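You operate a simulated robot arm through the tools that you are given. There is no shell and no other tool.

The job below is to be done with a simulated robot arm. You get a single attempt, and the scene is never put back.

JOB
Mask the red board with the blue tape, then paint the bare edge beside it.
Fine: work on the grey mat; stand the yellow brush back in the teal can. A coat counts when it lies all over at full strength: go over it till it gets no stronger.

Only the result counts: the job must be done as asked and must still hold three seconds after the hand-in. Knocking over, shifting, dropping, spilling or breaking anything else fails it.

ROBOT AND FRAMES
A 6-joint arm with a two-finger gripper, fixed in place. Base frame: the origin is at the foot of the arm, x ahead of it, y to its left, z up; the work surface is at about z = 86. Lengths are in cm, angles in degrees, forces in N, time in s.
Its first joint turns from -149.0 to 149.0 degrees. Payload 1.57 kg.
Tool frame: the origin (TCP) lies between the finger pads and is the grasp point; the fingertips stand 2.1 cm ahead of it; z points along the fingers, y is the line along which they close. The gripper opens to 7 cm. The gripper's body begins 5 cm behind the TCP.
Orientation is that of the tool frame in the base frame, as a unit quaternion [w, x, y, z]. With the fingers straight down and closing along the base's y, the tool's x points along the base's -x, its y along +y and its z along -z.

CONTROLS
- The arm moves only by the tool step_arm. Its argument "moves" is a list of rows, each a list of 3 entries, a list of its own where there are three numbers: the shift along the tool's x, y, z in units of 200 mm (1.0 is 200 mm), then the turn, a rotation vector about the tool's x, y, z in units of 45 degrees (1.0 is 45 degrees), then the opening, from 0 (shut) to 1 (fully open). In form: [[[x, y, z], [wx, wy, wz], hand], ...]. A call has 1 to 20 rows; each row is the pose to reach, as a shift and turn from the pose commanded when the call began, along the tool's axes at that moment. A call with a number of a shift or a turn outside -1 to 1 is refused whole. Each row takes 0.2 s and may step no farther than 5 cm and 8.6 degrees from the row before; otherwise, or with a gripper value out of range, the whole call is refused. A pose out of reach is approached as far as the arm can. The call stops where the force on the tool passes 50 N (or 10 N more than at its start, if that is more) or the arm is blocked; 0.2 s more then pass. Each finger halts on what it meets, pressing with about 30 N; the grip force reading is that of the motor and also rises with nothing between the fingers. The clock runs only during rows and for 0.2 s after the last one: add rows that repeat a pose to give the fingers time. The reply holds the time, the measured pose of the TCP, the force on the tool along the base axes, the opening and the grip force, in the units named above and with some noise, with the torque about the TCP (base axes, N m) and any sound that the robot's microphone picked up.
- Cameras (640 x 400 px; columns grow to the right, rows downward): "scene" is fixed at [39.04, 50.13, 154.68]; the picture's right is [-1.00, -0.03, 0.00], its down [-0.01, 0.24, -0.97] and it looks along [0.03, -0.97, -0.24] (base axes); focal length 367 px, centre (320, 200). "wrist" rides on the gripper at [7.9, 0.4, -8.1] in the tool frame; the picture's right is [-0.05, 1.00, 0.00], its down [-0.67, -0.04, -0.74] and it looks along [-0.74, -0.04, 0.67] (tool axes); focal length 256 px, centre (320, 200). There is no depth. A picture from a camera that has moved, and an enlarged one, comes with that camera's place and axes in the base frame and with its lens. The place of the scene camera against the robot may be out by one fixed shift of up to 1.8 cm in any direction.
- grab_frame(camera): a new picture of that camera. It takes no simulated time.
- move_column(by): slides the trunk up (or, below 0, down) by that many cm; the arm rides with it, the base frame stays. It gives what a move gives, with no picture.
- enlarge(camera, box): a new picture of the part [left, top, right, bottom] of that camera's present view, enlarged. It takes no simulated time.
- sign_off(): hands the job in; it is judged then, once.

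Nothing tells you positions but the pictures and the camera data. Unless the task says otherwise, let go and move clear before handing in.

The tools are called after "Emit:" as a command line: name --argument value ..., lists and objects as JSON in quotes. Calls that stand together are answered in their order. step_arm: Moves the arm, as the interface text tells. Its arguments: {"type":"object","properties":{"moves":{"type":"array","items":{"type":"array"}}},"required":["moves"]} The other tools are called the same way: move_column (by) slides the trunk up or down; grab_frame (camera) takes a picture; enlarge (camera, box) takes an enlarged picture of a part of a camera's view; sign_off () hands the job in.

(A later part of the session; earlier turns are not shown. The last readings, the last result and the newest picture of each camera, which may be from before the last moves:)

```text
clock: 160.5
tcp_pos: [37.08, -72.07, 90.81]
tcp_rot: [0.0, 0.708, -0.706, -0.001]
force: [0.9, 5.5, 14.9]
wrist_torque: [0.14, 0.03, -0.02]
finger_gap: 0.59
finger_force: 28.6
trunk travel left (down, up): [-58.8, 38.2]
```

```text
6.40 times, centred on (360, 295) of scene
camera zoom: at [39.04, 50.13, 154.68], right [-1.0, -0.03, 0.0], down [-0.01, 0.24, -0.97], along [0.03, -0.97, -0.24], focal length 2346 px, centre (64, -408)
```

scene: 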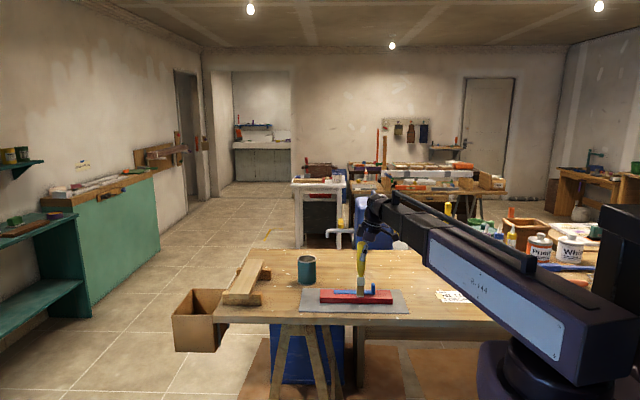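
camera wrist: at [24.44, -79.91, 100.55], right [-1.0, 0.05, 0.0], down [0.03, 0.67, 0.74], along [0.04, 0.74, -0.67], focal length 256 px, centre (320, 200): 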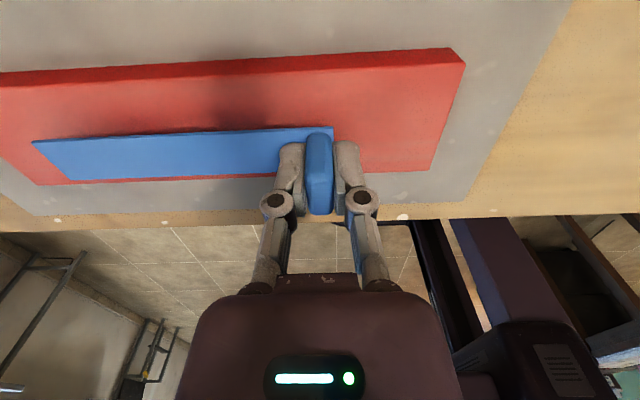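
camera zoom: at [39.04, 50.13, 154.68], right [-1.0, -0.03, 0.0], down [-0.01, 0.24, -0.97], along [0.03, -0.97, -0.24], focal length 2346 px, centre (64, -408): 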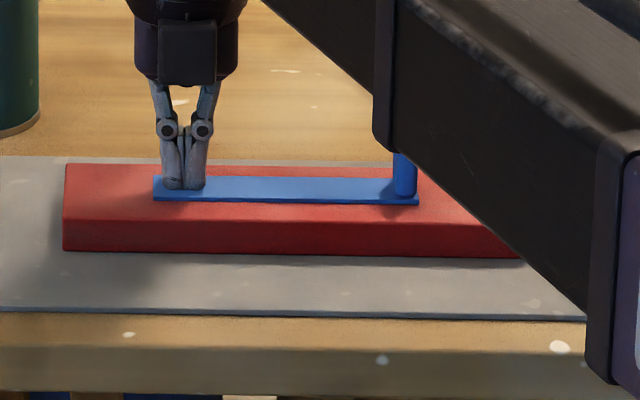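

The tape slid with the finger, so it doesn't bond and only rests by friction. I'll slide it back, then fetch the brush again and test strokes beside the tape in its new position without touching it.

Emit:
step_arm --moves '[[[-0.015, 0, 0], [0, 0, 0], 0.0], [[-0.03, 0, 0], [0, 0, 0], 0.0]]'

Emit:
move_column --by 3

Emit:
enlarge --camera "scene" --box '[310, 270, 410, 320]'

Emit:
grab_frame --camera "wrist"

```text
clock: 161.1
tcp_pos: [37.08, -71.72, 90.89]
tcp_rot: [0.001, 0.708, -0.706, 0.0]
force: [0.7, -7.6, 22.4]
wrist_torque: [-0.15, -0.04, 0.02]
finger_gap: 0.61
finger_force: 28.7
trunk travel left (down, up): [-58.8, 38.2]
```

```text
clock: 161.9
tcp_pos: [37.17, -71.75, 93.7]
tcp_rot: [0.0, 0.708, -0.707, -0.001]
force: [0.2, 0.1, -0.5]
wrist_torque: [0.0, -0.03, -0.01]
finger_gap: 0.01
finger_force: 29.3
trunk travel left (down, up): [-61.8, 35.2]
```

```text
6.40 times, centred on (360, 295) of scene
camera zoom: at [39.04, 50.13, 154.68], right [-1.0, -0.03, 0.0], down [-0.01, 0.24, -0.97], along [0.03, -0.97, -0.24], focal length 2346 px, centre (64, -408)
```

zoom: 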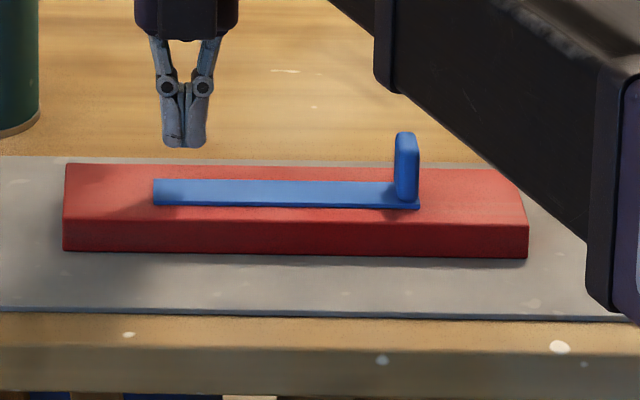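

```text
taken
camera wrist: at [36.83, -79.68, 101.63], right [-1.0, 0.05, 0.0], down [0.03, 0.67, 0.74], along [0.04, 0.74, -0.67], focal length 256 px, centre (320, 200)
```

wrist: 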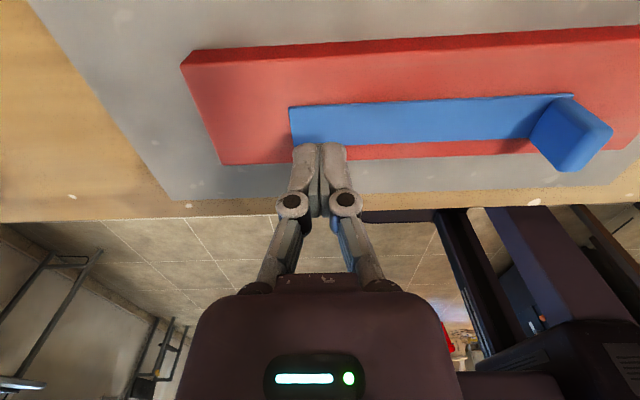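

The tape lies straight with about 1.5 cm bare at the front. I'm going back for the brush.

Emit:
move_column --by 29

Emit:
step_arm --moves '[[[0, 0, 0], [0, 0, 0.17], 0.2], [[0, 0, 0], [0, 0, 0.34], 0.5], [[0, 0, 0], [0, 0, 0.51], 0.8], [[0, 0, 0], [0, 0, 0.68], 1], [[0, 0, 0], [0, 0, 0.85], 1], [[0, 0, 0], [0, 0, 1.0], 1]]'

Emit:
step_arm --moves '[[[0, 0, 0], [0, 0, 0.17], 1], [[0, 0, 0], [0, 0, 0.34], 1], [[0, 0, 0], [0, 0, 0.51], 1], [[0, 0, 0], [0, 0, 0.68], 1], [[0, 0, 0], [0, 0, 0.85], 1], [[0, 0, 0], [0, 0, 1.0], 1]]'

Emit:
step_arm --moves '[[[-0.07, -0.15, 0], [0, 0, 0], 1], [[-0.14, -0.3, 0], [0, 0, 0], 1], [[-0.21, -0.45, 0], [0, 0, 0], 1], [[-0.28, -0.6, 0], [0, 0, 0], 1], [[-0.37, -0.73, 0], [0, 0, 0], 1], [[-0.37, -0.73, 0], [0, -0.11, 0], 1], [[-0.37, -0.73, 0], [0, -0.22, 0], 1], [[-0.37, -0.73, 0], [0, -0.333, 0], 1], [[-0.37, -0.73, 0], [0, -0.333, 0], 1]]'

Emit:
grab_frame --camera "wrist"

```text
clock: 164.8
tcp_pos: [37.13, -71.69, 122.67]
tcp_rot: [0.0, 0.708, -0.706, 0.0]
force: [-0.9, 0.0, -0.2]
wrist_torque: [0.01, -0.01, -0.02]
finger_gap: 0.01
finger_force: 29.0
trunk travel left (down, up): [-90.8, 6.2]
```

```text
clock: 166.2
tcp_pos: [37.09, -71.82, 122.64]
tcp_rot: [0.0, -0.383, 0.924, 0.0]
force: [-0.4, -0.2, -0.3]
wrist_torque: [0.02, 0.03, 0.0]
finger_gap: 7.0
finger_force: 0.0
trunk travel left (down, up): [-90.8, 6.2]
```

```text
clock: 167.6
tcp_pos: [37.07, -71.65, 122.62]
tcp_rot: [0.0, 0.0, 1.0, 0.0]
force: [1.4, -0.2, 0.0]
wrist_torque: [0.01, -0.02, -0.02]
finger_gap: 6.98
finger_force: 0.1
trunk travel left (down, up): [-90.8, 6.2]
```

```text
clock: 169.6
tcp_pos: [44.61, -86.34, 123.23]
tcp_rot: [0.13, -0.001, 0.991, -0.001]
force: [1.1, -0.7, -0.5]
wrist_torque: [0.01, 0.01, 0.01]
finger_gap: 6.99
finger_force: 0.1
out of reach, approached as far as the arm can: row 8, 9
trunk travel left (down, up): [-90.8, 6.2]
```

```text
taken
camera wrist: at [34.96, -85.96, 128.91], right [0.05, 1.0, 0.01], down [0.45, -0.03, 0.89], along [0.89, -0.04, -0.45], focal length 256 px, centre (320, 200)
```

wrist: 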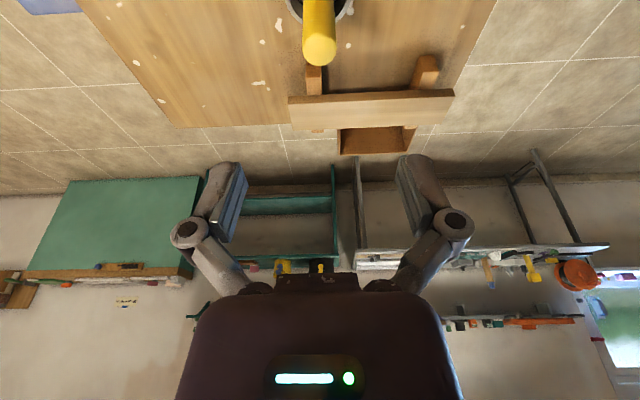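

Emit:
step_arm --moves '[[[-0.12, -0.003, 0.032], [0, 0, 0], 1], [[-0.2294, -0.006, 0.0615], [0, 0, 0], 1], [[-0.2294, -0.006, 0.0615], [0, 0, 0], 1]]'

Emit:
move_column --by -11

Emit:
grab_frame --camera "wrist"

```text
clock: 170.4
tcp_pos: [49.35, -86.44, 123.34]
tcp_rot: [0.13, -0.001, 0.991, 0.0]
force: [-0.6, -0.8, 0.2]
wrist_torque: [0.02, 0.01, -0.01]
finger_gap: 6.98
finger_force: 0.1
trunk travel left (down, up): [-90.8, 6.2]
```

```text
clock: 171.8
tcp_pos: [49.33, -86.28, 112.37]
tcp_rot: [0.13, -0.001, 0.991, 0.001]
force: [-0.2, 0.4, 0.2]
wrist_torque: [0.03, -0.01, -0.01]
finger_gap: 6.96
finger_force: 0.1
trunk travel left (down, up): [-79.8, 17.2]
```

```text
taken
camera wrist: at [39.7, -85.96, 117.95], right [0.05, 1.0, 0.01], down [0.45, -0.03, 0.89], along [0.89, -0.04, -0.45], focal length 256 px, centre (320, 200)
```

wrist: 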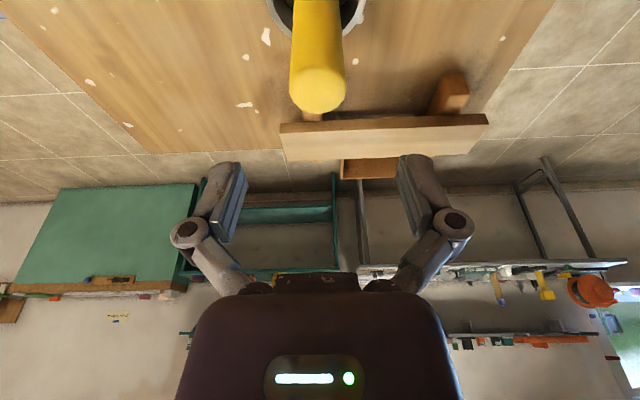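

Emit:
move_column --by -6

Emit:
move_column --by -3.7

Emit:
step_arm --moves '[[[0, 0, 0], [0, 0, 0], 0.8], [[0, 0, 0], [0, 0, 0], 0.6], [[0, 0, 0], [0, 0, 0], 0.45], [[0, 0, 0], [0, 0, 0], 0.3], [[0, 0, 0], [0, 0, 0], 0.2], [[0, 0, 0], [0, 0, 0], 0.2], [[0, 0, 0], [0, 0, 0], 0.2]]'

Emit:
move_column --by 0.5

Emit:
move_column --by 13.5

Emit:
enlarge --camera "scene" --box '[285, 190, 335, 260]'

```text
clock: 172.8
tcp_pos: [49.34, -86.41, 106.33]
tcp_rot: [0.13, -0.001, 0.991, 0.001]
force: [-0.6, -0.9, -0.2]
wrist_torque: [-0.04, -0.02, -0.03]
finger_gap: 7.02
finger_force: 0.2
trunk travel left (down, up): [-73.8, 23.2]
```

```text
clock: 173.6
tcp_pos: [49.31, -86.17, 102.61]
tcp_rot: [0.13, -0.001, 0.992, 0.0]
force: [0.3, 1.0, 0.5]
wrist_torque: [0.02, -0.01, -0.01]
finger_gap: 7.01
finger_force: 0.1
trunk travel left (down, up): [-70.1, 26.9]
```

```text
clock: 175.2
tcp_pos: [49.31, -86.35, 102.54]
tcp_rot: [0.131, -0.002, 0.991, 0.0]
force: [-0.1, 0.3, 0.1]
wrist_torque: [0.02, 0.0, 0.02]
finger_gap: 2.87
finger_force: 30.1
trunk travel left (down, up): [-70.1, 26.9]
```

```text
clock: 175.8
tcp_pos: [49.42, -86.36, 103.05]
tcp_rot: [0.131, -0.001, 0.991, 0.001]
force: [0.3, 0.1, -1.1]
wrist_torque: [0.0, -0.02, -0.01]
finger_gap: 2.88
finger_force: 30.0
trunk travel left (down, up): [-70.6, 26.4]
```

```text
clock: 177.4
tcp_pos: [49.36, -86.34, 116.62]
tcp_rot: [0.131, -0.001, 0.991, 0.0]
force: [0.9, 0.2, -1.4]
wrist_torque: [-0.04, 0.01, 0.02]
finger_gap: 2.92
finger_force: 29.9
trunk travel left (down, up): [-84.1, 12.9]
```

```text
5.71 times, centred on (310, 225) of scene
camera zoom: at [39.04, 50.13, 154.68], right [-1.0, -0.03, 0.0], down [-0.01, 0.24, -0.97], along [0.03, -0.97, -0.24], focal length 2095 px, centre (377, 57)
```

zoom: 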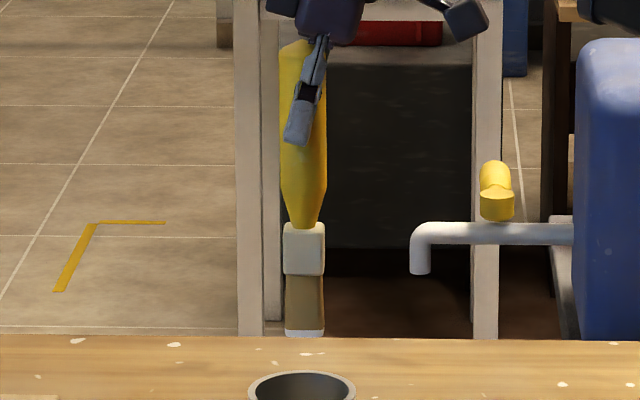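

Emit:
step_arm --moves '[[[0.1109, 0.111, -0.0297], [0, 0, 0], 0.2], [[0.2217, 0.222, -0.0595], [0, 0, 0], 0.2], [[0.3326, 0.333, -0.0892], [0, 0, 0], 0.2], [[0.4434, 0.444, -0.1189], [0, 0, 0], 0.2], [[0.5543, 0.555, -0.1486], [0, 0, 0], 0.2], [[0.6651, 0.666, -0.1784], [0, 0, 0], 0.2], [[0.776, 0.777, -0.2081], [0, 0, 0], 0.2], [[0.8868, 0.887, -0.2378], [0, 0, 0], 0.2], [[0.8868, 0.887, -0.2378], [0, 0, 0], 0.2]]'

Emit:
move_column --by -11.2

Emit:
enlarge --camera "scene" --box '[320, 265, 400, 315]'

Emit:
enlarge --camera "wrist" --box '[240, 0, 400, 100]'

```text
clock: 179.4
tcp_pos: [31.09, -68.79, 116.63]
tcp_rot: [0.131, -0.001, 0.991, -0.001]
force: [-0.7, -0.4, -1.1]
wrist_torque: [-0.01, 0.01, 0.02]
finger_gap: 2.88
finger_force: 30.1
trunk travel left (down, up): [-84.1, 12.9]
```

```text
clock: 180.8
tcp_pos: [31.08, -68.6, 105.43]
tcp_rot: [0.13, 0.0, 0.992, 0.0]
force: [0.0, -0.2, -1.6]
wrist_torque: [0.03, 0.02, 0.02]
finger_gap: 2.89
finger_force: 29.8
trunk travel left (down, up): [-72.9, 24.1]
```

```text
8.00 times, centred on (360, 290) of scene
camera zoom: at [39.04, 50.13, 154.68], right [-1.0, -0.03, 0.0], down [-0.01, 0.24, -0.97], along [0.03, -0.97, -0.24], focal length 2932 px, centre (0, -520)
```

zoom: 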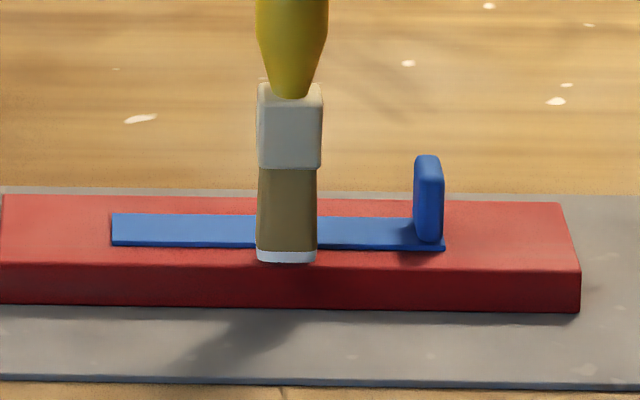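

```text
4.00 times, centred on (320, 50) of wrist
camera zoom: at [21.38, -68.34, 111.04], right [0.05, 1.0, 0.01], down [0.45, -0.03, 0.89], along [0.89, -0.04, -0.45], focal length 1024 px, centre (320, 800)
```

zoom: 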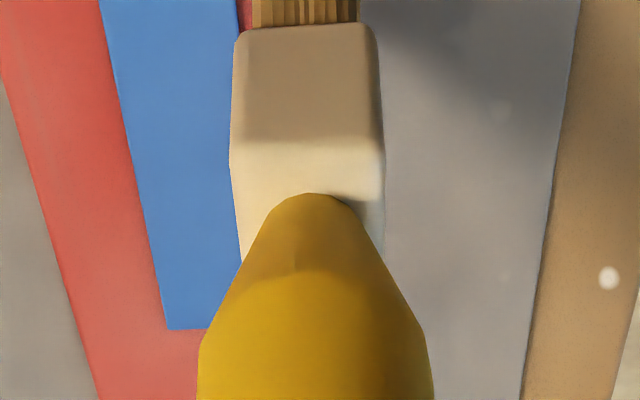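

Emit:
move_column --by -0.45

Emit:
move_column --by -0.12

Emit:
step_arm --moves '[[[-0.024, 0, 0.0065], [0, 0, 0], 0.2], [[-0.048, 0, 0.013], [0, 0, 0], 0.2], [[-0.072, 0, 0.0194], [0, 0, 0], 0.2], [[-0.097, 0, 0.0259], [0, 0, 0], 0.2], [[-0.121, 0, 0.0324], [0, 0, 0], 0.2], [[-0.145, 0, 0.0389], [0, 0, 0], 0.2], [[-0.169, 0, 0.0453], [0, 0, 0], 0.2], [[-0.193, 0, 0.0518], [0, 0, 0], 0.2]]'

Emit:
enlarge --camera "scene" --box '[320, 265, 400, 315]'

```text
clock: 181.4
tcp_pos: [30.99, -68.59, 104.97]
tcp_rot: [0.13, 0.0, 0.992, -0.001]
force: [0.3, 0.3, -0.3]
wrist_torque: [0.03, -0.02, -0.01]
finger_gap: 2.88
finger_force: 30.1
trunk travel left (down, up): [-72.5, 24.5]
```

```text
clock: 181.9
tcp_pos: [31.03, -68.81, 104.9]
tcp_rot: [0.13, 0.0, 0.991, -0.001]
force: [0.0, 0.5, -0.9]
wrist_torque: [0.03, 0.01, 0.0]
finger_gap: 2.89
finger_force: 29.9
trunk travel left (down, up): [-72.3, 24.7]
```

```text
clock: 183.7
tcp_pos: [34.98, -68.65, 104.72]
tcp_rot: [0.13, -0.001, 0.992, 0.0]
force: [0.3, 0.0, -0.8]
wrist_torque: [0.0, 0.0, 0.0]
finger_gap: 2.91
finger_force: 30.0
trunk travel left (down, up): [-72.3, 24.7]
```

```text
8.00 times, centred on (360, 290) of scene
camera zoom: at [39.04, 50.13, 154.68], right [-1.0, -0.03, 0.0], down [-0.01, 0.24, -0.97], along [0.03, -0.97, -0.24], focal length 2932 px, centre (0, -520)
```

zoom: 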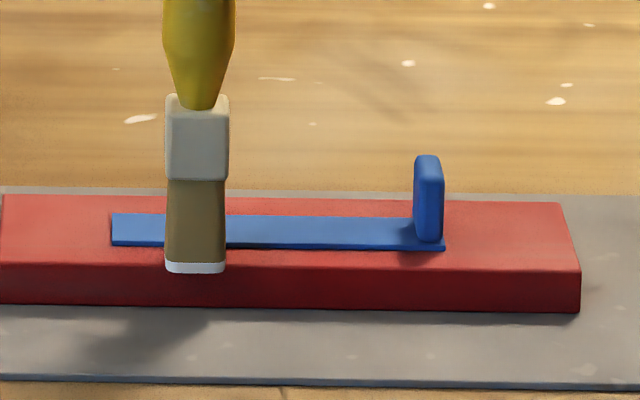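

Emit:
move_column --by -0.15

Emit:
move_column --by -0.1

Emit:
step_arm --moves '[[[0.024, 0, -0.0065], [0, 0, 0], 0.2], [[0.048, 0, -0.013], [0, 0, 0], 0.2], [[0.072, 0, -0.0194], [0, 0, 0], 0.2], [[0.097, 0, -0.0259], [0, 0, 0], 0.2], [[0.121, 0, -0.0324], [0, 0, 0], 0.2], [[0.145, 0, -0.0389], [0, 0, 0], 0.2], [[0.169, 0, -0.0453], [0, 0, 0], 0.2], [[0.193, 0, -0.0518], [0, 0, 0], 0.2]]'

Emit:
enlarge --camera "scene" --box '[320, 265, 400, 315]'

```text
clock: 184.2
tcp_pos: [35.05, -68.49, 104.75]
tcp_rot: [0.131, -0.001, 0.991, -0.001]
force: [1.2, -0.8, 14.1]
wrist_torque: [-0.2, -0.15, 0.02]
finger_gap: 2.87
finger_force: 30.0
trunk travel left (down, up): [-72.2, 24.8]
```

```text
clock: 184.7
tcp_pos: [34.99, -68.48, 104.74]
tcp_rot: [0.131, -0.001, 0.991, -0.001]
force: [1.8, -0.3, 24.3]
wrist_torque: [-0.03, -0.22, 0.0]
finger_gap: 2.91
finger_force: 29.8
trunk travel left (down, up): [-72.1, 24.9]
```

```text
clock: 186.5
tcp_pos: [31.0, -68.57, 104.69]
tcp_rot: [0.13, -0.001, 0.992, -0.001]
force: [5.1, -0.3, 17.1]
wrist_torque: [-0.15, -0.71, 0.01]
finger_gap: 2.91
finger_force: 30.3
trunk travel left (down, up): [-72.1, 24.9]
```

```text
8.00 times, centred on (360, 290) of scene
camera zoom: at [39.04, 50.13, 154.68], right [-1.0, -0.03, 0.0], down [-0.01, 0.24, -0.97], along [0.03, -0.97, -0.24], focal length 2932 px, centre (0, -520)
```

zoom: 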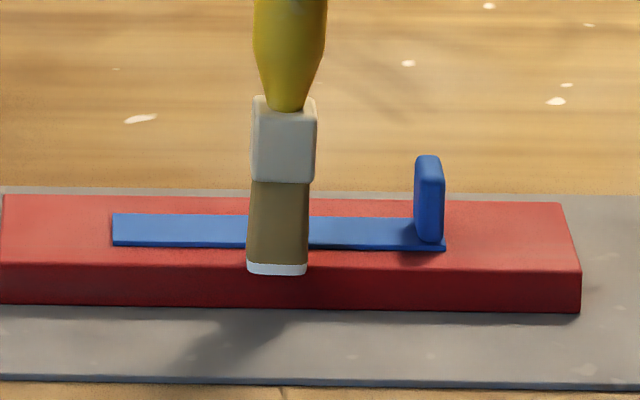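

The front strip still takes no paint even at about 20 N. I'll lift over the tape and try a stroke on the strip behind it.

Emit:
move_column --by 2

Emit:
step_arm --moves '[[[0, -0.1, 0], [0, 0, 0], 0.2], [[0, -0.2, 0], [0, 0, 0], 0.2], [[0, -0.253, 0], [0, 0, 0], 0.2], [[0, -0.253, 0], [0, 0, 0], 0.2]]'

Emit:
enlarge --camera "wrist" --box '[240, 0, 400, 100]'

Emit:
move_column --by -1.8

Emit:
move_column --by -0.15

Emit:
enlarge --camera "scene" --box '[320, 265, 400, 315]'

```text
clock: 187.2
tcp_pos: [30.87, -68.66, 106.63]
tcp_rot: [0.13, -0.001, 0.991, 0.001]
force: [-0.7, 0.4, -1.3]
wrist_torque: [0.01, -0.01, -0.01]
finger_gap: 2.89
finger_force: 30.4
trunk travel left (down, up): [-74.1, 22.9]
```

```text
clock: 188.2
tcp_pos: [30.96, -73.75, 106.6]
tcp_rot: [0.131, -0.001, 0.991, 0.001]
force: [0.0, 0.1, -0.7]
wrist_torque: [0.02, -0.01, 0.04]
finger_gap: 2.87
finger_force: 30.1
trunk travel left (down, up): [-74.1, 22.9]
```

```text
4.00 times, centred on (320, 50) of wrist
camera zoom: at [21.39, -73.32, 112.21], right [0.05, 1.0, 0.01], down [0.45, -0.03, 0.89], along [0.89, -0.04, -0.45], focal length 1024 px, centre (320, 800)
```

zoom: 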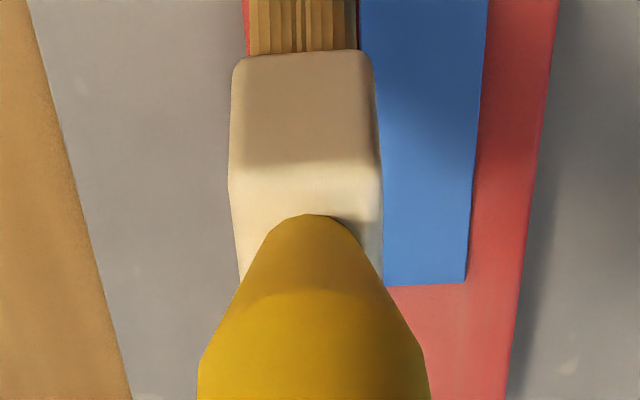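

```text
clock: 188.8
tcp_pos: [31.2, -73.71, 104.74]
tcp_rot: [0.131, -0.001, 0.991, 0.0]
force: [-0.5, 0.4, -0.7]
wrist_torque: [-0.01, 0.03, -0.01]
finger_gap: 2.88
finger_force: 30.1
trunk travel left (down, up): [-72.3, 24.7]
```

```text
clock: 189.3
tcp_pos: [30.97, -73.52, 104.7]
tcp_rot: [0.13, -0.001, 0.992, 0.001]
force: [0.0, -1.9, 7.0]
wrist_torque: [-0.12, 0.03, 0.01]
finger_gap: 2.92
finger_force: 30.2
trunk travel left (down, up): [-72.1, 24.9]
```

```text
8.00 times, centred on (360, 290) of scene
camera zoom: at [39.04, 50.13, 154.68], right [-1.0, -0.03, 0.0], down [-0.01, 0.24, -0.97], along [0.03, -0.97, -0.24], focal length 2932 px, centre (0, -520)
```

zoom: 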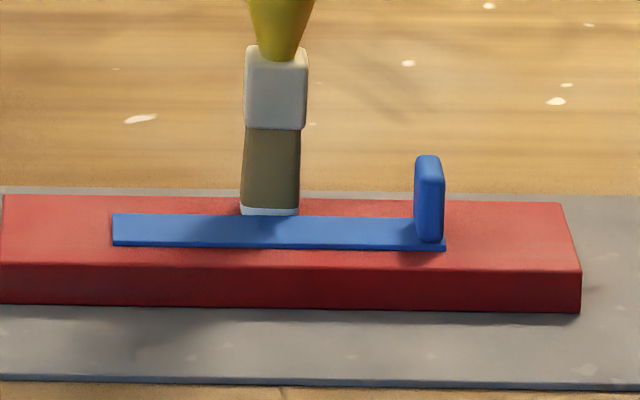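

Emit:
step_arm --moves '[[[-0.024, 0, 0.0065], [0, 0, 0], 0.2], [[-0.048, 0, 0.013], [0, 0, 0], 0.2], [[-0.072, 0, 0.0194], [0, 0, 0], 0.2], [[-0.097, 0, 0.0259], [0, 0, 0], 0.2], [[-0.121, 0, 0.0324], [0, 0, 0], 0.2], [[-0.145, 0, 0.0389], [0, 0, 0], 0.2], [[-0.169, 0, 0.0453], [0, 0, 0], 0.2], [[-0.193, 0, 0.0518], [0, 0, 0], 0.2]]'

Emit:
enlarge --camera "scene" --box '[320, 265, 400, 315]'

Emit:
grab_frame --camera "wrist"

```text
clock: 191.1
tcp_pos: [34.92, -73.54, 104.68]
tcp_rot: [0.131, -0.001, 0.991, 0.0]
force: [-2.3, 0.4, 7.0]
wrist_torque: [0.07, 0.41, 0.0]
finger_gap: 2.9
finger_force: 29.9
trunk travel left (down, up): [-72.1, 24.9]
```

```text
8.00 times, centred on (360, 290) of scene
camera zoom: at [39.04, 50.13, 154.68], right [-1.0, -0.03, 0.0], down [-0.01, 0.24, -0.97], along [0.03, -0.97, -0.24], focal length 2932 px, centre (0, -520)
```

zoom: 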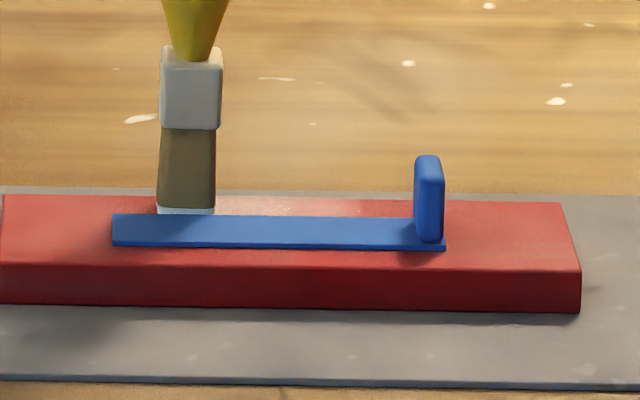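

```text
taken
camera wrist: at [25.29, -73.21, 110.31], right [0.05, 1.0, 0.01], down [0.45, -0.03, 0.89], along [0.89, -0.04, -0.45], focal length 256 px, centre (320, 200)
```

wrist: 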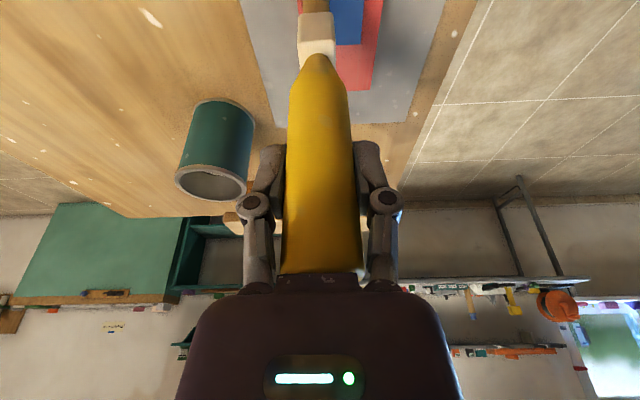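

Paint is showing on the strip behind the tape. I'll zoom in to confirm.

Emit:
enlarge --camera "scene" --box '[335, 280, 375, 305]'

Emit:
enlarge --camera "scene" --box '[345, 285, 365, 297]'

```text
16.00 times, centred on (355, 292) of scene
camera zoom: at [39.04, 50.13, 154.68], right [-1.0, -0.03, 0.0], down [-0.01, 0.24, -0.97], along [0.03, -0.97, -0.24], focal length 5865 px, centre (-240, -1280)
```

zoom: 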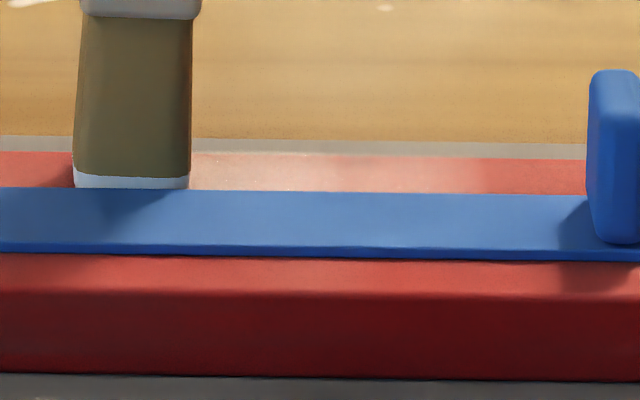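

```text
16.00 times, centred on (355, 291) of scene
camera zoom: at [39.04, 50.13, 154.68], right [-1.0, -0.03, 0.0], down [-0.01, 0.24, -0.97], along [0.03, -0.97, -0.24], focal length 5865 px, centre (-240, -1256)
```

zoom: 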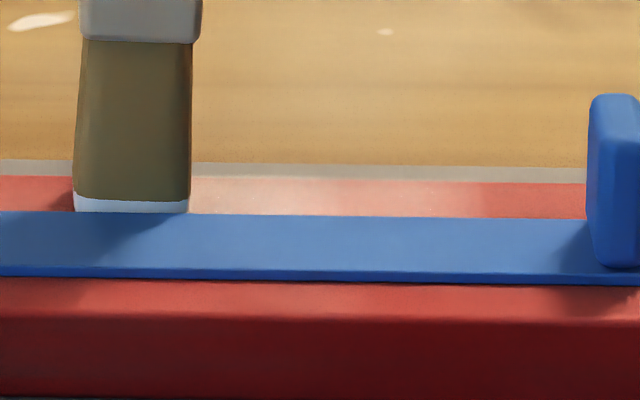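

The back (-y) edge takes paint, so that is the paintable edge. I'll lift the brush aside and view the painted area from above to see its limits and judge where the tape should be.

Emit:
move_column --by 6

Emit:
step_arm --moves '[[[0.125, 0.075, -0.0335], [0, 0, 0], 0.2], [[0.25, 0.15, -0.067], [0, 0, 0], 0.2], [[0.375, 0.225, -0.1005], [0, 0, 0], 0.2], [[0.5, 0.3, -0.134], [0, 0, 0], 0.2], [[0.623, 0.375, -0.167], [0, 0, 0], 0.2], [[0.623, 0.375, -0.167], [0, 0, 0], 0.2]]'

Emit:
grab_frame --camera "wrist"

Emit:
enlarge --camera "scene" --box '[310, 270, 410, 320]'

```text
clock: 192.1
tcp_pos: [34.88, -73.75, 110.66]
tcp_rot: [0.13, 0.0, 0.991, -0.001]
force: [-0.6, 0.8, -0.3]
wrist_torque: [-0.02, -0.01, -0.01]
finger_gap: 2.91
finger_force: 30.3
trunk travel left (down, up): [-78.1, 18.9]
```

```text
clock: 193.5
tcp_pos: [22.14, -66.11, 110.65]
tcp_rot: [0.13, -0.001, 0.991, 0.0]
force: [-0.1, -1.2, -0.7]
wrist_torque: [-0.01, 0.01, -0.02]
finger_gap: 2.92
finger_force: 30.4
trunk travel left (down, up): [-78.1, 18.9]
```

```text
taken
camera wrist: at [12.47, -65.75, 116.25], right [0.05, 1.0, 0.01], down [0.45, -0.03, 0.89], along [0.89, -0.04, -0.45], focal length 256 px, centre (320, 200)
```

wrist: 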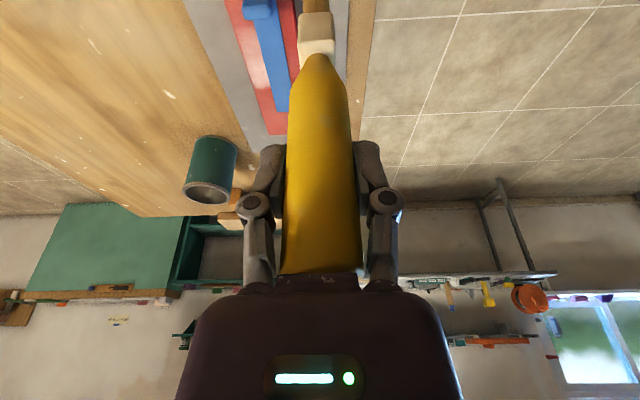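

```text
6.40 times, centred on (360, 295) of scene
camera zoom: at [39.04, 50.13, 154.68], right [-1.0, -0.03, 0.0], down [-0.01, 0.24, -0.97], along [0.03, -0.97, -0.24], focal length 2346 px, centre (64, -408)
```

zoom: 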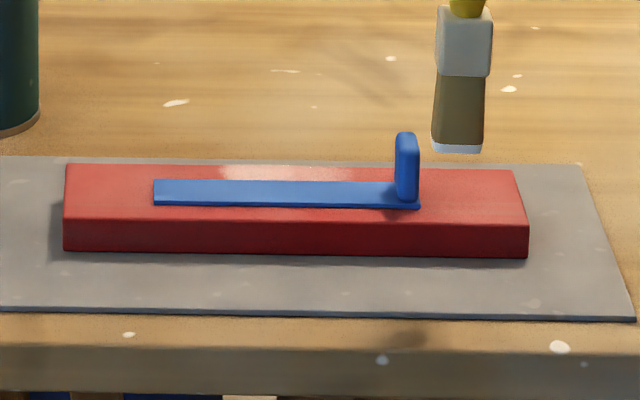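

Emit:
enlarge --camera "wrist" --box '[200, 0, 320, 140]'

Emit:
enlarge --camera "wrist" --box '[215, 20, 295, 80]'

Emit:
enlarge --camera "scene" --box '[325, 288, 385, 305]'

```text
2.86 times, centred on (260, 70) of wrist
camera zoom: at [12.47, -65.75, 116.25], right [0.05, 1.0, 0.01], down [0.45, -0.03, 0.89], along [0.89, -0.04, -0.45], focal length 731 px, centre (491, 571)
```

zoom: 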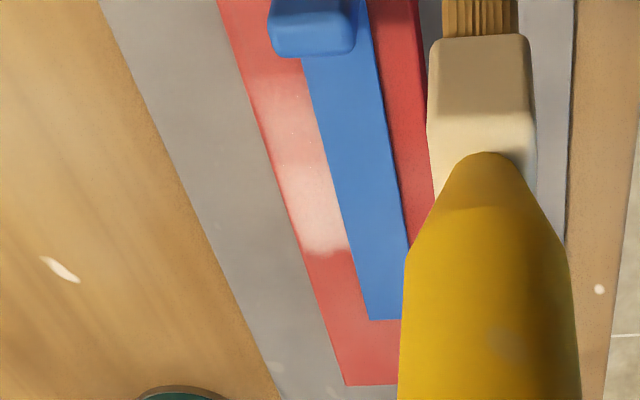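

```text
6.67 times, centred on (255, 50) of wrist
camera zoom: at [12.47, -65.75, 116.25], right [0.05, 1.0, 0.01], down [0.45, -0.03, 0.89], along [0.89, -0.04, -0.45], focal length 1707 px, centre (753, 1200)
```

zoom: 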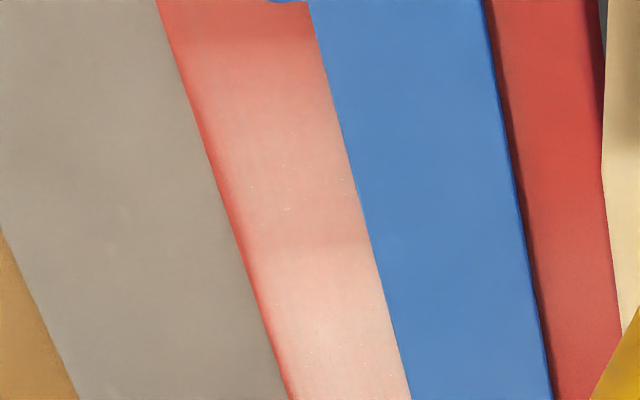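

```text
10.67 times, centred on (355, 296) of scene
camera zoom: at [39.04, 50.13, 154.68], right [-1.0, -0.03, 0.0], down [-0.01, 0.24, -0.97], along [0.03, -0.97, -0.24], focal length 3910 px, centre (-53, -829)
```

zoom: 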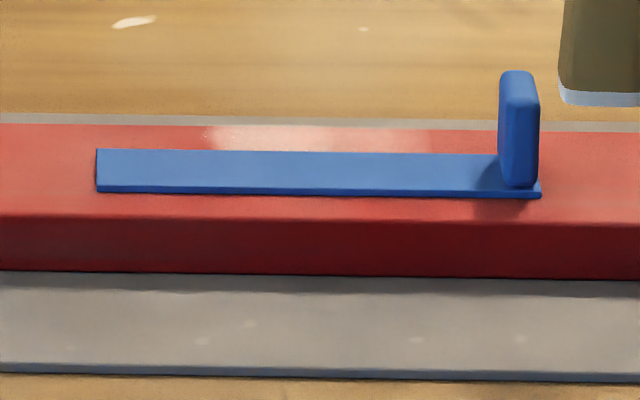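

There is a clear pinkish-white coat along the back edge, reaching right up to the tape. I'll now run the brush along the whole back edge, staying just clear of the tape, and see where the coat takes.

Emit:
step_arm --moves '[[[0.05, -0.125, -0.0135], [0, 0, 0], 0.2], [[0.1, -0.25, -0.027], [0, 0, 0], 0.2], [[0.1517, -0.378, -0.0407], [0, 0, 0], 0.2], [[0.1517, -0.378, -0.0407], [0, 0, 0], 0.2]]'

Emit:
move_column --by -5.6

Emit:
enlarge --camera "wrist" --box '[240, 0, 400, 100]'

Emit:
enlarge --camera "scene" --box '[330, 265, 410, 315]'

```text
clock: 194.5
tcp_pos: [19.08, -73.88, 110.66]
tcp_rot: [0.131, -0.001, 0.991, 0.0]
force: [0.8, -0.4, -1.3]
wrist_torque: [0.0, 0.0, 0.03]
finger_gap: 2.9
finger_force: 30.0
trunk travel left (down, up): [-78.1, 18.9]
```

```text
clock: 195.5
tcp_pos: [18.98, -73.86, 105.02]
tcp_rot: [0.131, -0.002, 0.991, 0.0]
force: [0.1, -0.7, -1.0]
wrist_torque: [-0.02, -0.02, -0.01]
finger_gap: 2.87
finger_force: 30.2
trunk travel left (down, up): [-72.5, 24.5]
```

```text
4.00 times, centred on (320, 50) of wrist
camera zoom: at [9.33, -73.5, 110.66], right [0.05, 1.0, 0.01], down [0.45, -0.03, 0.89], along [0.89, -0.04, -0.45], focal length 1024 px, centre (320, 800)
```

zoom: 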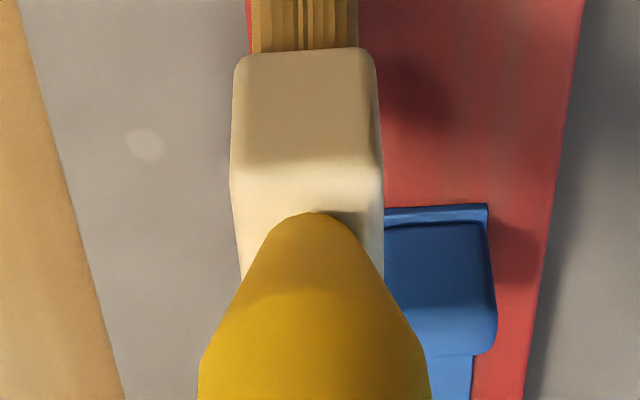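

```text
8.00 times, centred on (370, 290) of scene
camera zoom: at [39.04, 50.13, 154.68], right [-1.0, -0.03, 0.0], down [-0.01, 0.24, -0.97], along [0.03, -0.97, -0.24], focal length 2932 px, centre (-80, -520)
```

zoom: 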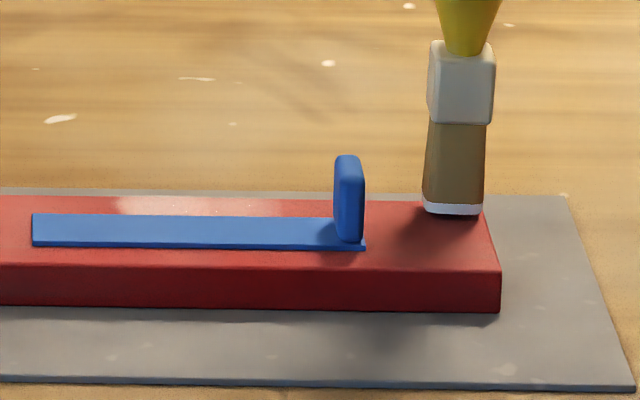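

Emit:
move_column --by -0.35

Emit:
step_arm --moves '[[[-0.0386, 0, 0.01036], [0, 0, 0], 0.2], [[-0.0773, 0, 0.0207], [0, 0, 0], 0.2], [[-0.1159, 0, 0.0311], [0, 0, 0], 0.2], [[-0.1546, 0, 0.0414], [0, 0, 0], 0.2], [[-0.1932, 0, 0.0518], [0, 0, 0], 0.2], [[-0.2318, 0, 0.0622], [0, 0, 0], 0.2], [[-0.2705, 0, 0.0725], [0, 0, 0], 0.2], [[-0.3091, 0, 0.0829], [0, 0, 0], 0.2], [[-0.3478, 0, 0.0932], [0, 0, 0], 0.2], [[-0.3864, 0, 0.1036], [0, 0, 0], 0.2], [[-0.425, 0, 0.114], [0, 0, 0], 0.2], [[-0.4637, 0, 0.1243], [0, 0, 0], 0.2], [[-0.5023, 0, 0.1347], [0, 0, 0], 0.2], [[-0.541, 0, 0.145], [0, 0, 0], 0.2], [[-0.5796, 0, 0.1554], [0, 0, 0], 0.2]]'

Emit:
enlarge --camera "scene" --box '[310, 265, 410, 315]'

```text
clock: 196.0
tcp_pos: [18.91, -73.91, 104.8]
tcp_rot: [0.132, 0.0, 0.991, 0.0]
force: [-0.8, 0.3, 1.7]
wrist_torque: [0.04, 0.07, 0.0]
finger_gap: 2.89
finger_force: 30.2
trunk travel left (down, up): [-72.2, 24.8]
```

```text
clock: 199.2
tcp_pos: [31.06, -73.87, 104.75]
tcp_rot: [0.131, -0.001, 0.991, -0.001]
force: [0.0, 0.1, 0.9]
wrist_torque: [0.02, 0.07, 0.0]
finger_gap: 2.87
finger_force: 30.1
trunk travel left (down, up): [-72.2, 24.8]
```

```text
6.40 times, centred on (360, 290) of scene
camera zoom: at [39.04, 50.13, 154.68], right [-1.0, -0.03, 0.0], down [-0.01, 0.24, -0.97], along [0.03, -0.97, -0.24], focal length 2346 px, centre (64, -376)
```

zoom: 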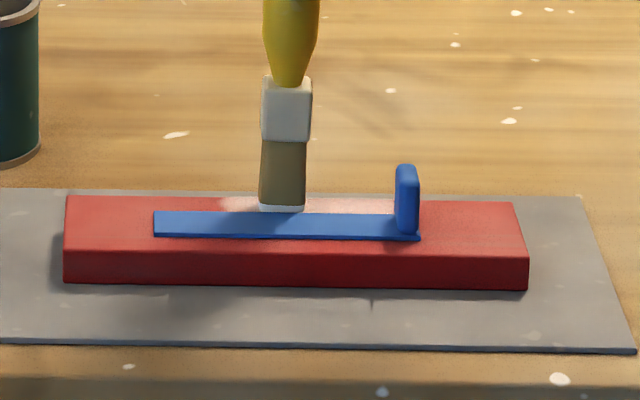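

Emit:
enlarge --camera "scene" --box '[350, 285, 400, 305]'

Emit:
grab_frame --camera "wrist"

```text
12.80 times, centred on (375, 295) of scene
camera zoom: at [39.04, 50.13, 154.68], right [-1.0, -0.03, 0.0], down [-0.01, 0.24, -0.97], along [0.03, -0.97, -0.24], focal length 4692 px, centre (-384, -1016)
```

zoom: 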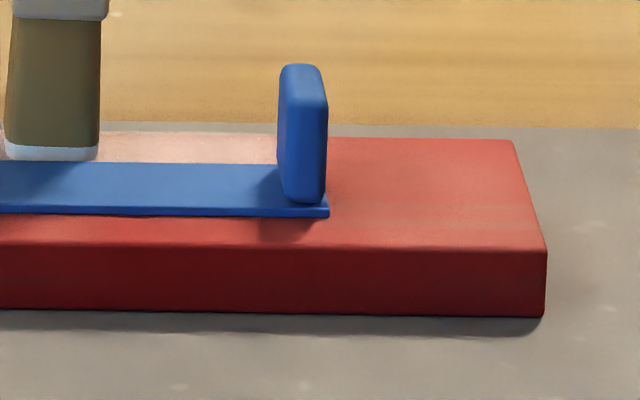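

```text
taken
camera wrist: at [21.31, -73.51, 110.32], right [0.05, 1.0, 0.01], down [0.45, -0.03, 0.89], along [0.89, -0.04, -0.45], focal length 256 px, centre (320, 200)
```

wrist: 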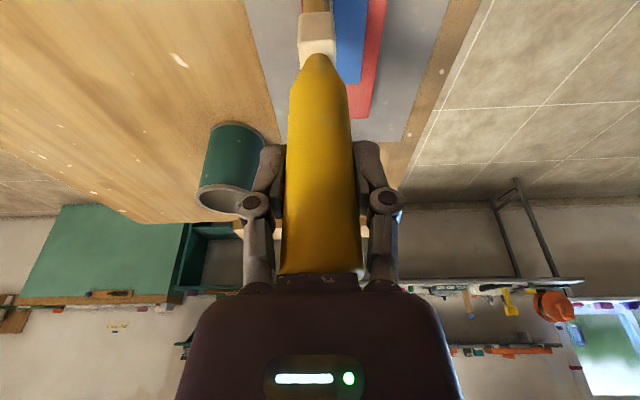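

The coat takes beside the tape but not past its near end. I'll continue the stroke toward the far end.

Emit:
step_arm --moves '[[[-0.0386, 0, 0.01036], [0, 0, 0], 0.2], [[-0.0773, 0, 0.0207], [0, 0, 0], 0.2], [[-0.1159, 0, 0.0311], [0, 0, 0], 0.2], [[-0.1546, 0, 0.0414], [0, 0, 0], 0.2], [[-0.1932, 0, 0.0518], [0, 0, 0], 0.2], [[-0.2318, 0, 0.0622], [0, 0, 0], 0.2], [[-0.2705, 0, 0.0725], [0, 0, 0], 0.2], [[-0.3091, 0, 0.0829], [0, 0, 0], 0.2], [[-0.3478, 0, 0.0932], [0, 0, 0], 0.2], [[-0.3864, 0, 0.1036], [0, 0, 0], 0.2], [[-0.425, 0, 0.114], [0, 0, 0], 0.2], [[-0.4637, 0, 0.1243], [0, 0, 0], 0.2], [[-0.5023, 0, 0.1347], [0, 0, 0], 0.2]]'

Emit:
move_column --by 5

Emit:
enlarge --camera "scene" --box '[310, 265, 410, 315]'

Emit:
enlarge --camera "scene" --box '[320, 285, 380, 305]'

```text
clock: 202.0
tcp_pos: [41.44, -73.76, 104.72]
tcp_rot: [0.132, 0.0, 0.991, 0.0]
force: [-0.6, 0.4, 0.6]
wrist_torque: [0.02, 0.05, 0.01]
finger_gap: 2.91
finger_force: 29.6
trunk travel left (down, up): [-72.2, 24.8]
```

```text
clock: 203.0
tcp_pos: [41.41, -73.83, 109.65]
tcp_rot: [0.132, 0.0, 0.991, 0.0]
force: [0.4, -0.2, -0.6]
wrist_torque: [0.0, -0.04, -0.01]
finger_gap: 2.9
finger_force: 30.2
trunk travel left (down, up): [-77.2, 19.8]
```

```text
6.40 times, centred on (360, 290) of scene
camera zoom: at [39.04, 50.13, 154.68], right [-1.0, -0.03, 0.0], down [-0.01, 0.24, -0.97], along [0.03, -0.97, -0.24], focal length 2346 px, centre (64, -376)
```

zoom: 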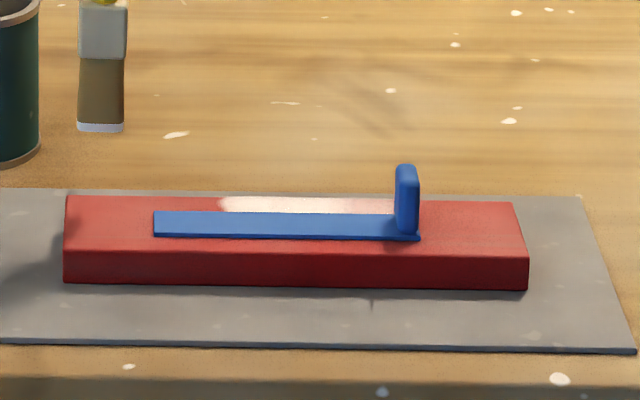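

```text
10.67 times, centred on (350, 295) of scene
camera zoom: at [39.04, 50.13, 154.68], right [-1.0, -0.03, 0.0], down [-0.01, 0.24, -0.97], along [0.03, -0.97, -0.24], focal length 3910 px, centre (0, -813)
```

zoom: 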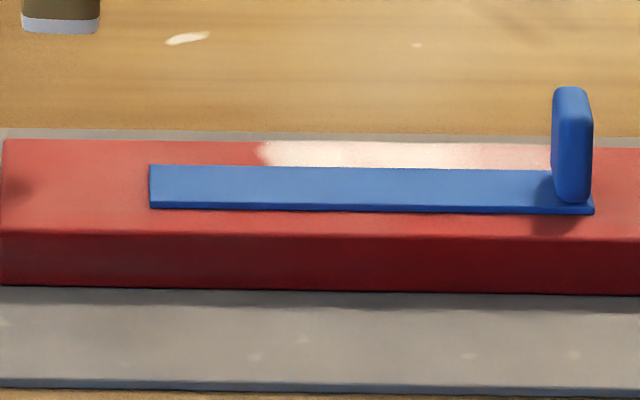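

Emit:
step_arm --moves '[[[0.15, 0.075, -0.0402], [0, 0, 0], 0.2], [[0.3, 0.15, -0.0804], [0, 0, 0], 0.2], [[0.45, 0.225, -0.1206], [0, 0, 0], 0.2], [[0.6, 0.3, -0.1608], [0, 0, 0], 0.2], [[0.75, 0.375, -0.201], [0, 0, 0], 0.2], [[0.9, 0.42, -0.2412], [0, 0, 0], 0.2], [[0.98, 0.42, -0.2627], [0, 0, 0], 0.2]]'

Emit:
step_arm --moves '[[[0.15, 0, -0.0402], [0, 0, 0], 0.2], [[0.25, 0, -0.067], [0, 0, 0], 0.2], [[0.25, 0, -0.067], [0, 0, 0], 0.2]]'

Emit:
enlarge --camera "wrist" --box '[180, 0, 340, 120]'

```text
clock: 204.6
tcp_pos: [21.13, -65.64, 109.63]
tcp_rot: [0.132, -0.002, 0.991, 0.0]
force: [0.7, -0.9, -0.5]
wrist_torque: [0.01, -0.04, 0.04]
finger_gap: 2.9
finger_force: 29.6
trunk travel left (down, up): [-77.2, 19.8]
```

```text
clock: 205.4
tcp_pos: [15.89, -65.45, 109.7]
tcp_rot: [0.131, -0.001, 0.991, 0.001]
force: [0.4, -1.0, -0.7]
wrist_torque: [-0.03, -0.02, -0.01]
finger_gap: 2.87
finger_force: 29.8
trunk travel left (down, up): [-77.2, 19.8]
```

```text
3.33 times, centred on (260, 60) of wrist
camera zoom: at [6.29, -65.11, 115.31], right [0.05, 1.0, 0.01], down [0.45, -0.03, 0.89], along [0.89, -0.04, -0.45], focal length 853 px, centre (520, 667)
```

zoom: 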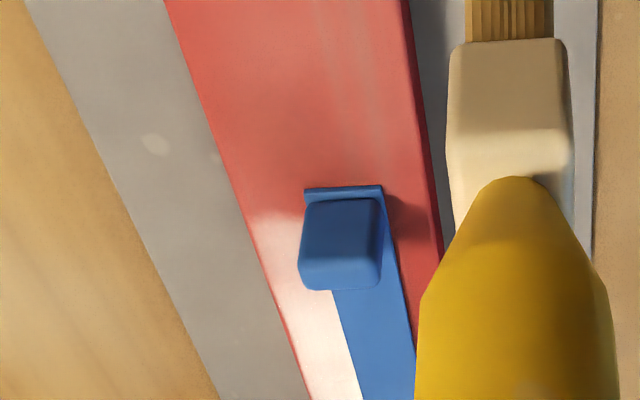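

The coat spans roughly x 24.8–35.2 so far. I'll check whether that limit is real by making a firmer stroke toward the far end.

Emit:
step_arm --moves '[[[-0.15, -0.05, 0.0402], [0, 0, 0], 0.2], [[-0.3, -0.1, 0.0804], [0, 0, 0], 0.2], [[-0.45, -0.16, 0.1206], [0, 0, 0], 0.2], [[-0.6, -0.22, 0.1608], [0, 0, 0], 0.2], [[-0.72, -0.3, 0.193], [0, 0, 0], 0.2], [[-0.82, -0.37, 0.2198], [0, 0, 0], 0.2], [[-0.82, -0.415, 0.2198], [0, 0, 0], 0.2], [[-0.82, -0.415, 0.2198], [0, 0, 0], 0.2]]'

Emit:
move_column --by -4.9

Emit:
move_column --by -0.15

```text
clock: 207.2
tcp_pos: [32.94, -73.84, 109.62]
tcp_rot: [0.132, -0.001, 0.991, 0.001]
force: [0.3, -0.1, -0.8]
wrist_torque: [0.02, -0.01, -0.02]
finger_gap: 2.88
finger_force: 29.4
trunk travel left (down, up): [-77.2, 19.8]
```

```text
clock: 208.1
tcp_pos: [32.87, -73.71, 104.8]
tcp_rot: [0.13, -0.001, 0.991, 0.0]
force: [0.1, -0.1, -1.2]
wrist_torque: [0.04, -0.01, 0.02]
finger_gap: 2.87
finger_force: 29.9
trunk travel left (down, up): [-72.3, 24.7]
```

```text
clock: 208.6
tcp_pos: [32.9, -73.79, 104.74]
tcp_rot: [0.131, 0.0, 0.991, 0.001]
force: [0.6, -0.2, 5.2]
wrist_torque: [-0.13, 0.07, 0.01]
finger_gap: 2.94
finger_force: 30.5
trunk travel left (down, up): [-72.1, 24.9]
```

Emit:
move_column --by -0.05

Emit:
step_arm --moves '[[[-0.0242, 0, 0.0065], [0, 0, 0], 0.2], [[-0.0483, 0, 0.01295], [0, 0, 0], 0.2], [[-0.0725, 0, 0.0194], [0, 0, 0], 0.2], [[-0.0966, 0, 0.0259], [0, 0, 0], 0.2], [[-0.1208, 0, 0.0324], [0, 0, 0], 0.2], [[-0.1449, 0, 0.0389], [0, 0, 0], 0.2], [[-0.1691, 0, 0.0453], [0, 0, 0], 0.2], [[-0.1932, 0, 0.0518], [0, 0, 0], 0.2], [[-0.2174, 0, 0.0583], [0, 0, 0], 0.2], [[-0.2415, 0, 0.0648], [0, 0, 0], 0.2], [[-0.2657, 0, 0.0712], [0, 0, 0], 0.2], [[-0.2898, 0, 0.0777], [0, 0, 0], 0.2], [[-0.314, 0, 0.0842], [0, 0, 0], 0.2], [[-0.3381, 0, 0.0907], [0, 0, 0], 0.2], [[-0.3623, 0, 0.0971], [0, 0, 0], 0.2], [[-0.3864, 0, 0.1036], [0, 0, 0], 0.2]]'

Emit:
enlarge --camera "scene" --box '[310, 265, 410, 315]'

Emit:
enlarge --camera "scene" --box '[315, 280, 375, 305]'

```text
clock: 209.1
tcp_pos: [32.89, -73.68, 104.71]
tcp_rot: [0.131, -0.001, 0.991, -0.001]
force: [-0.6, -1.4, 13.0]
wrist_torque: [-0.25, 0.03, -0.01]
finger_gap: 2.86
finger_force: 30.3
trunk travel left (down, up): [-72.1, 24.9]
```

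```text
clock: 212.5
tcp_pos: [40.78, -73.66, 104.8]
tcp_rot: [0.131, -0.001, 0.991, 0.001]
force: [-2.9, 0.7, 8.5]
wrist_torque: [0.05, 0.61, -0.02]
finger_gap: 2.88
finger_force: 30.1
trunk travel left (down, up): [-72.1, 24.9]
```

```text
6.40 times, centred on (360, 290) of scene
camera zoom: at [39.04, 50.13, 154.68], right [-1.0, -0.03, 0.0], down [-0.01, 0.24, -0.97], along [0.03, -0.97, -0.24], focal length 2346 px, centre (64, -376)
```

zoom: 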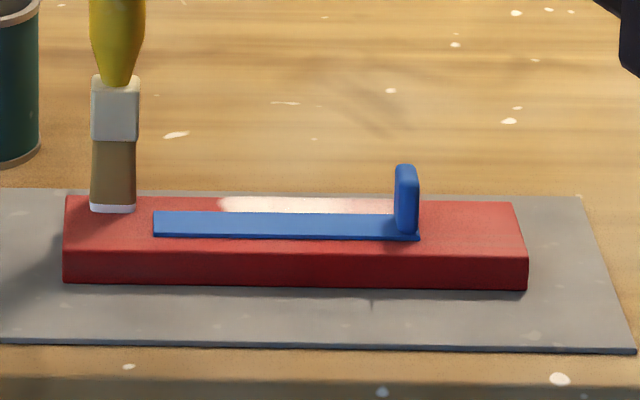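

```text
10.67 times, centred on (345, 292) of scene
camera zoom: at [39.04, 50.13, 154.68], right [-1.0, -0.03, 0.0], down [-0.01, 0.24, -0.97], along [0.03, -0.97, -0.24], focal length 3910 px, centre (53, -787)
```

zoom: 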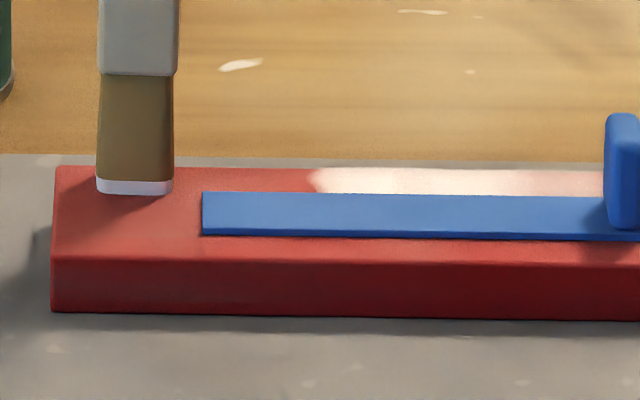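

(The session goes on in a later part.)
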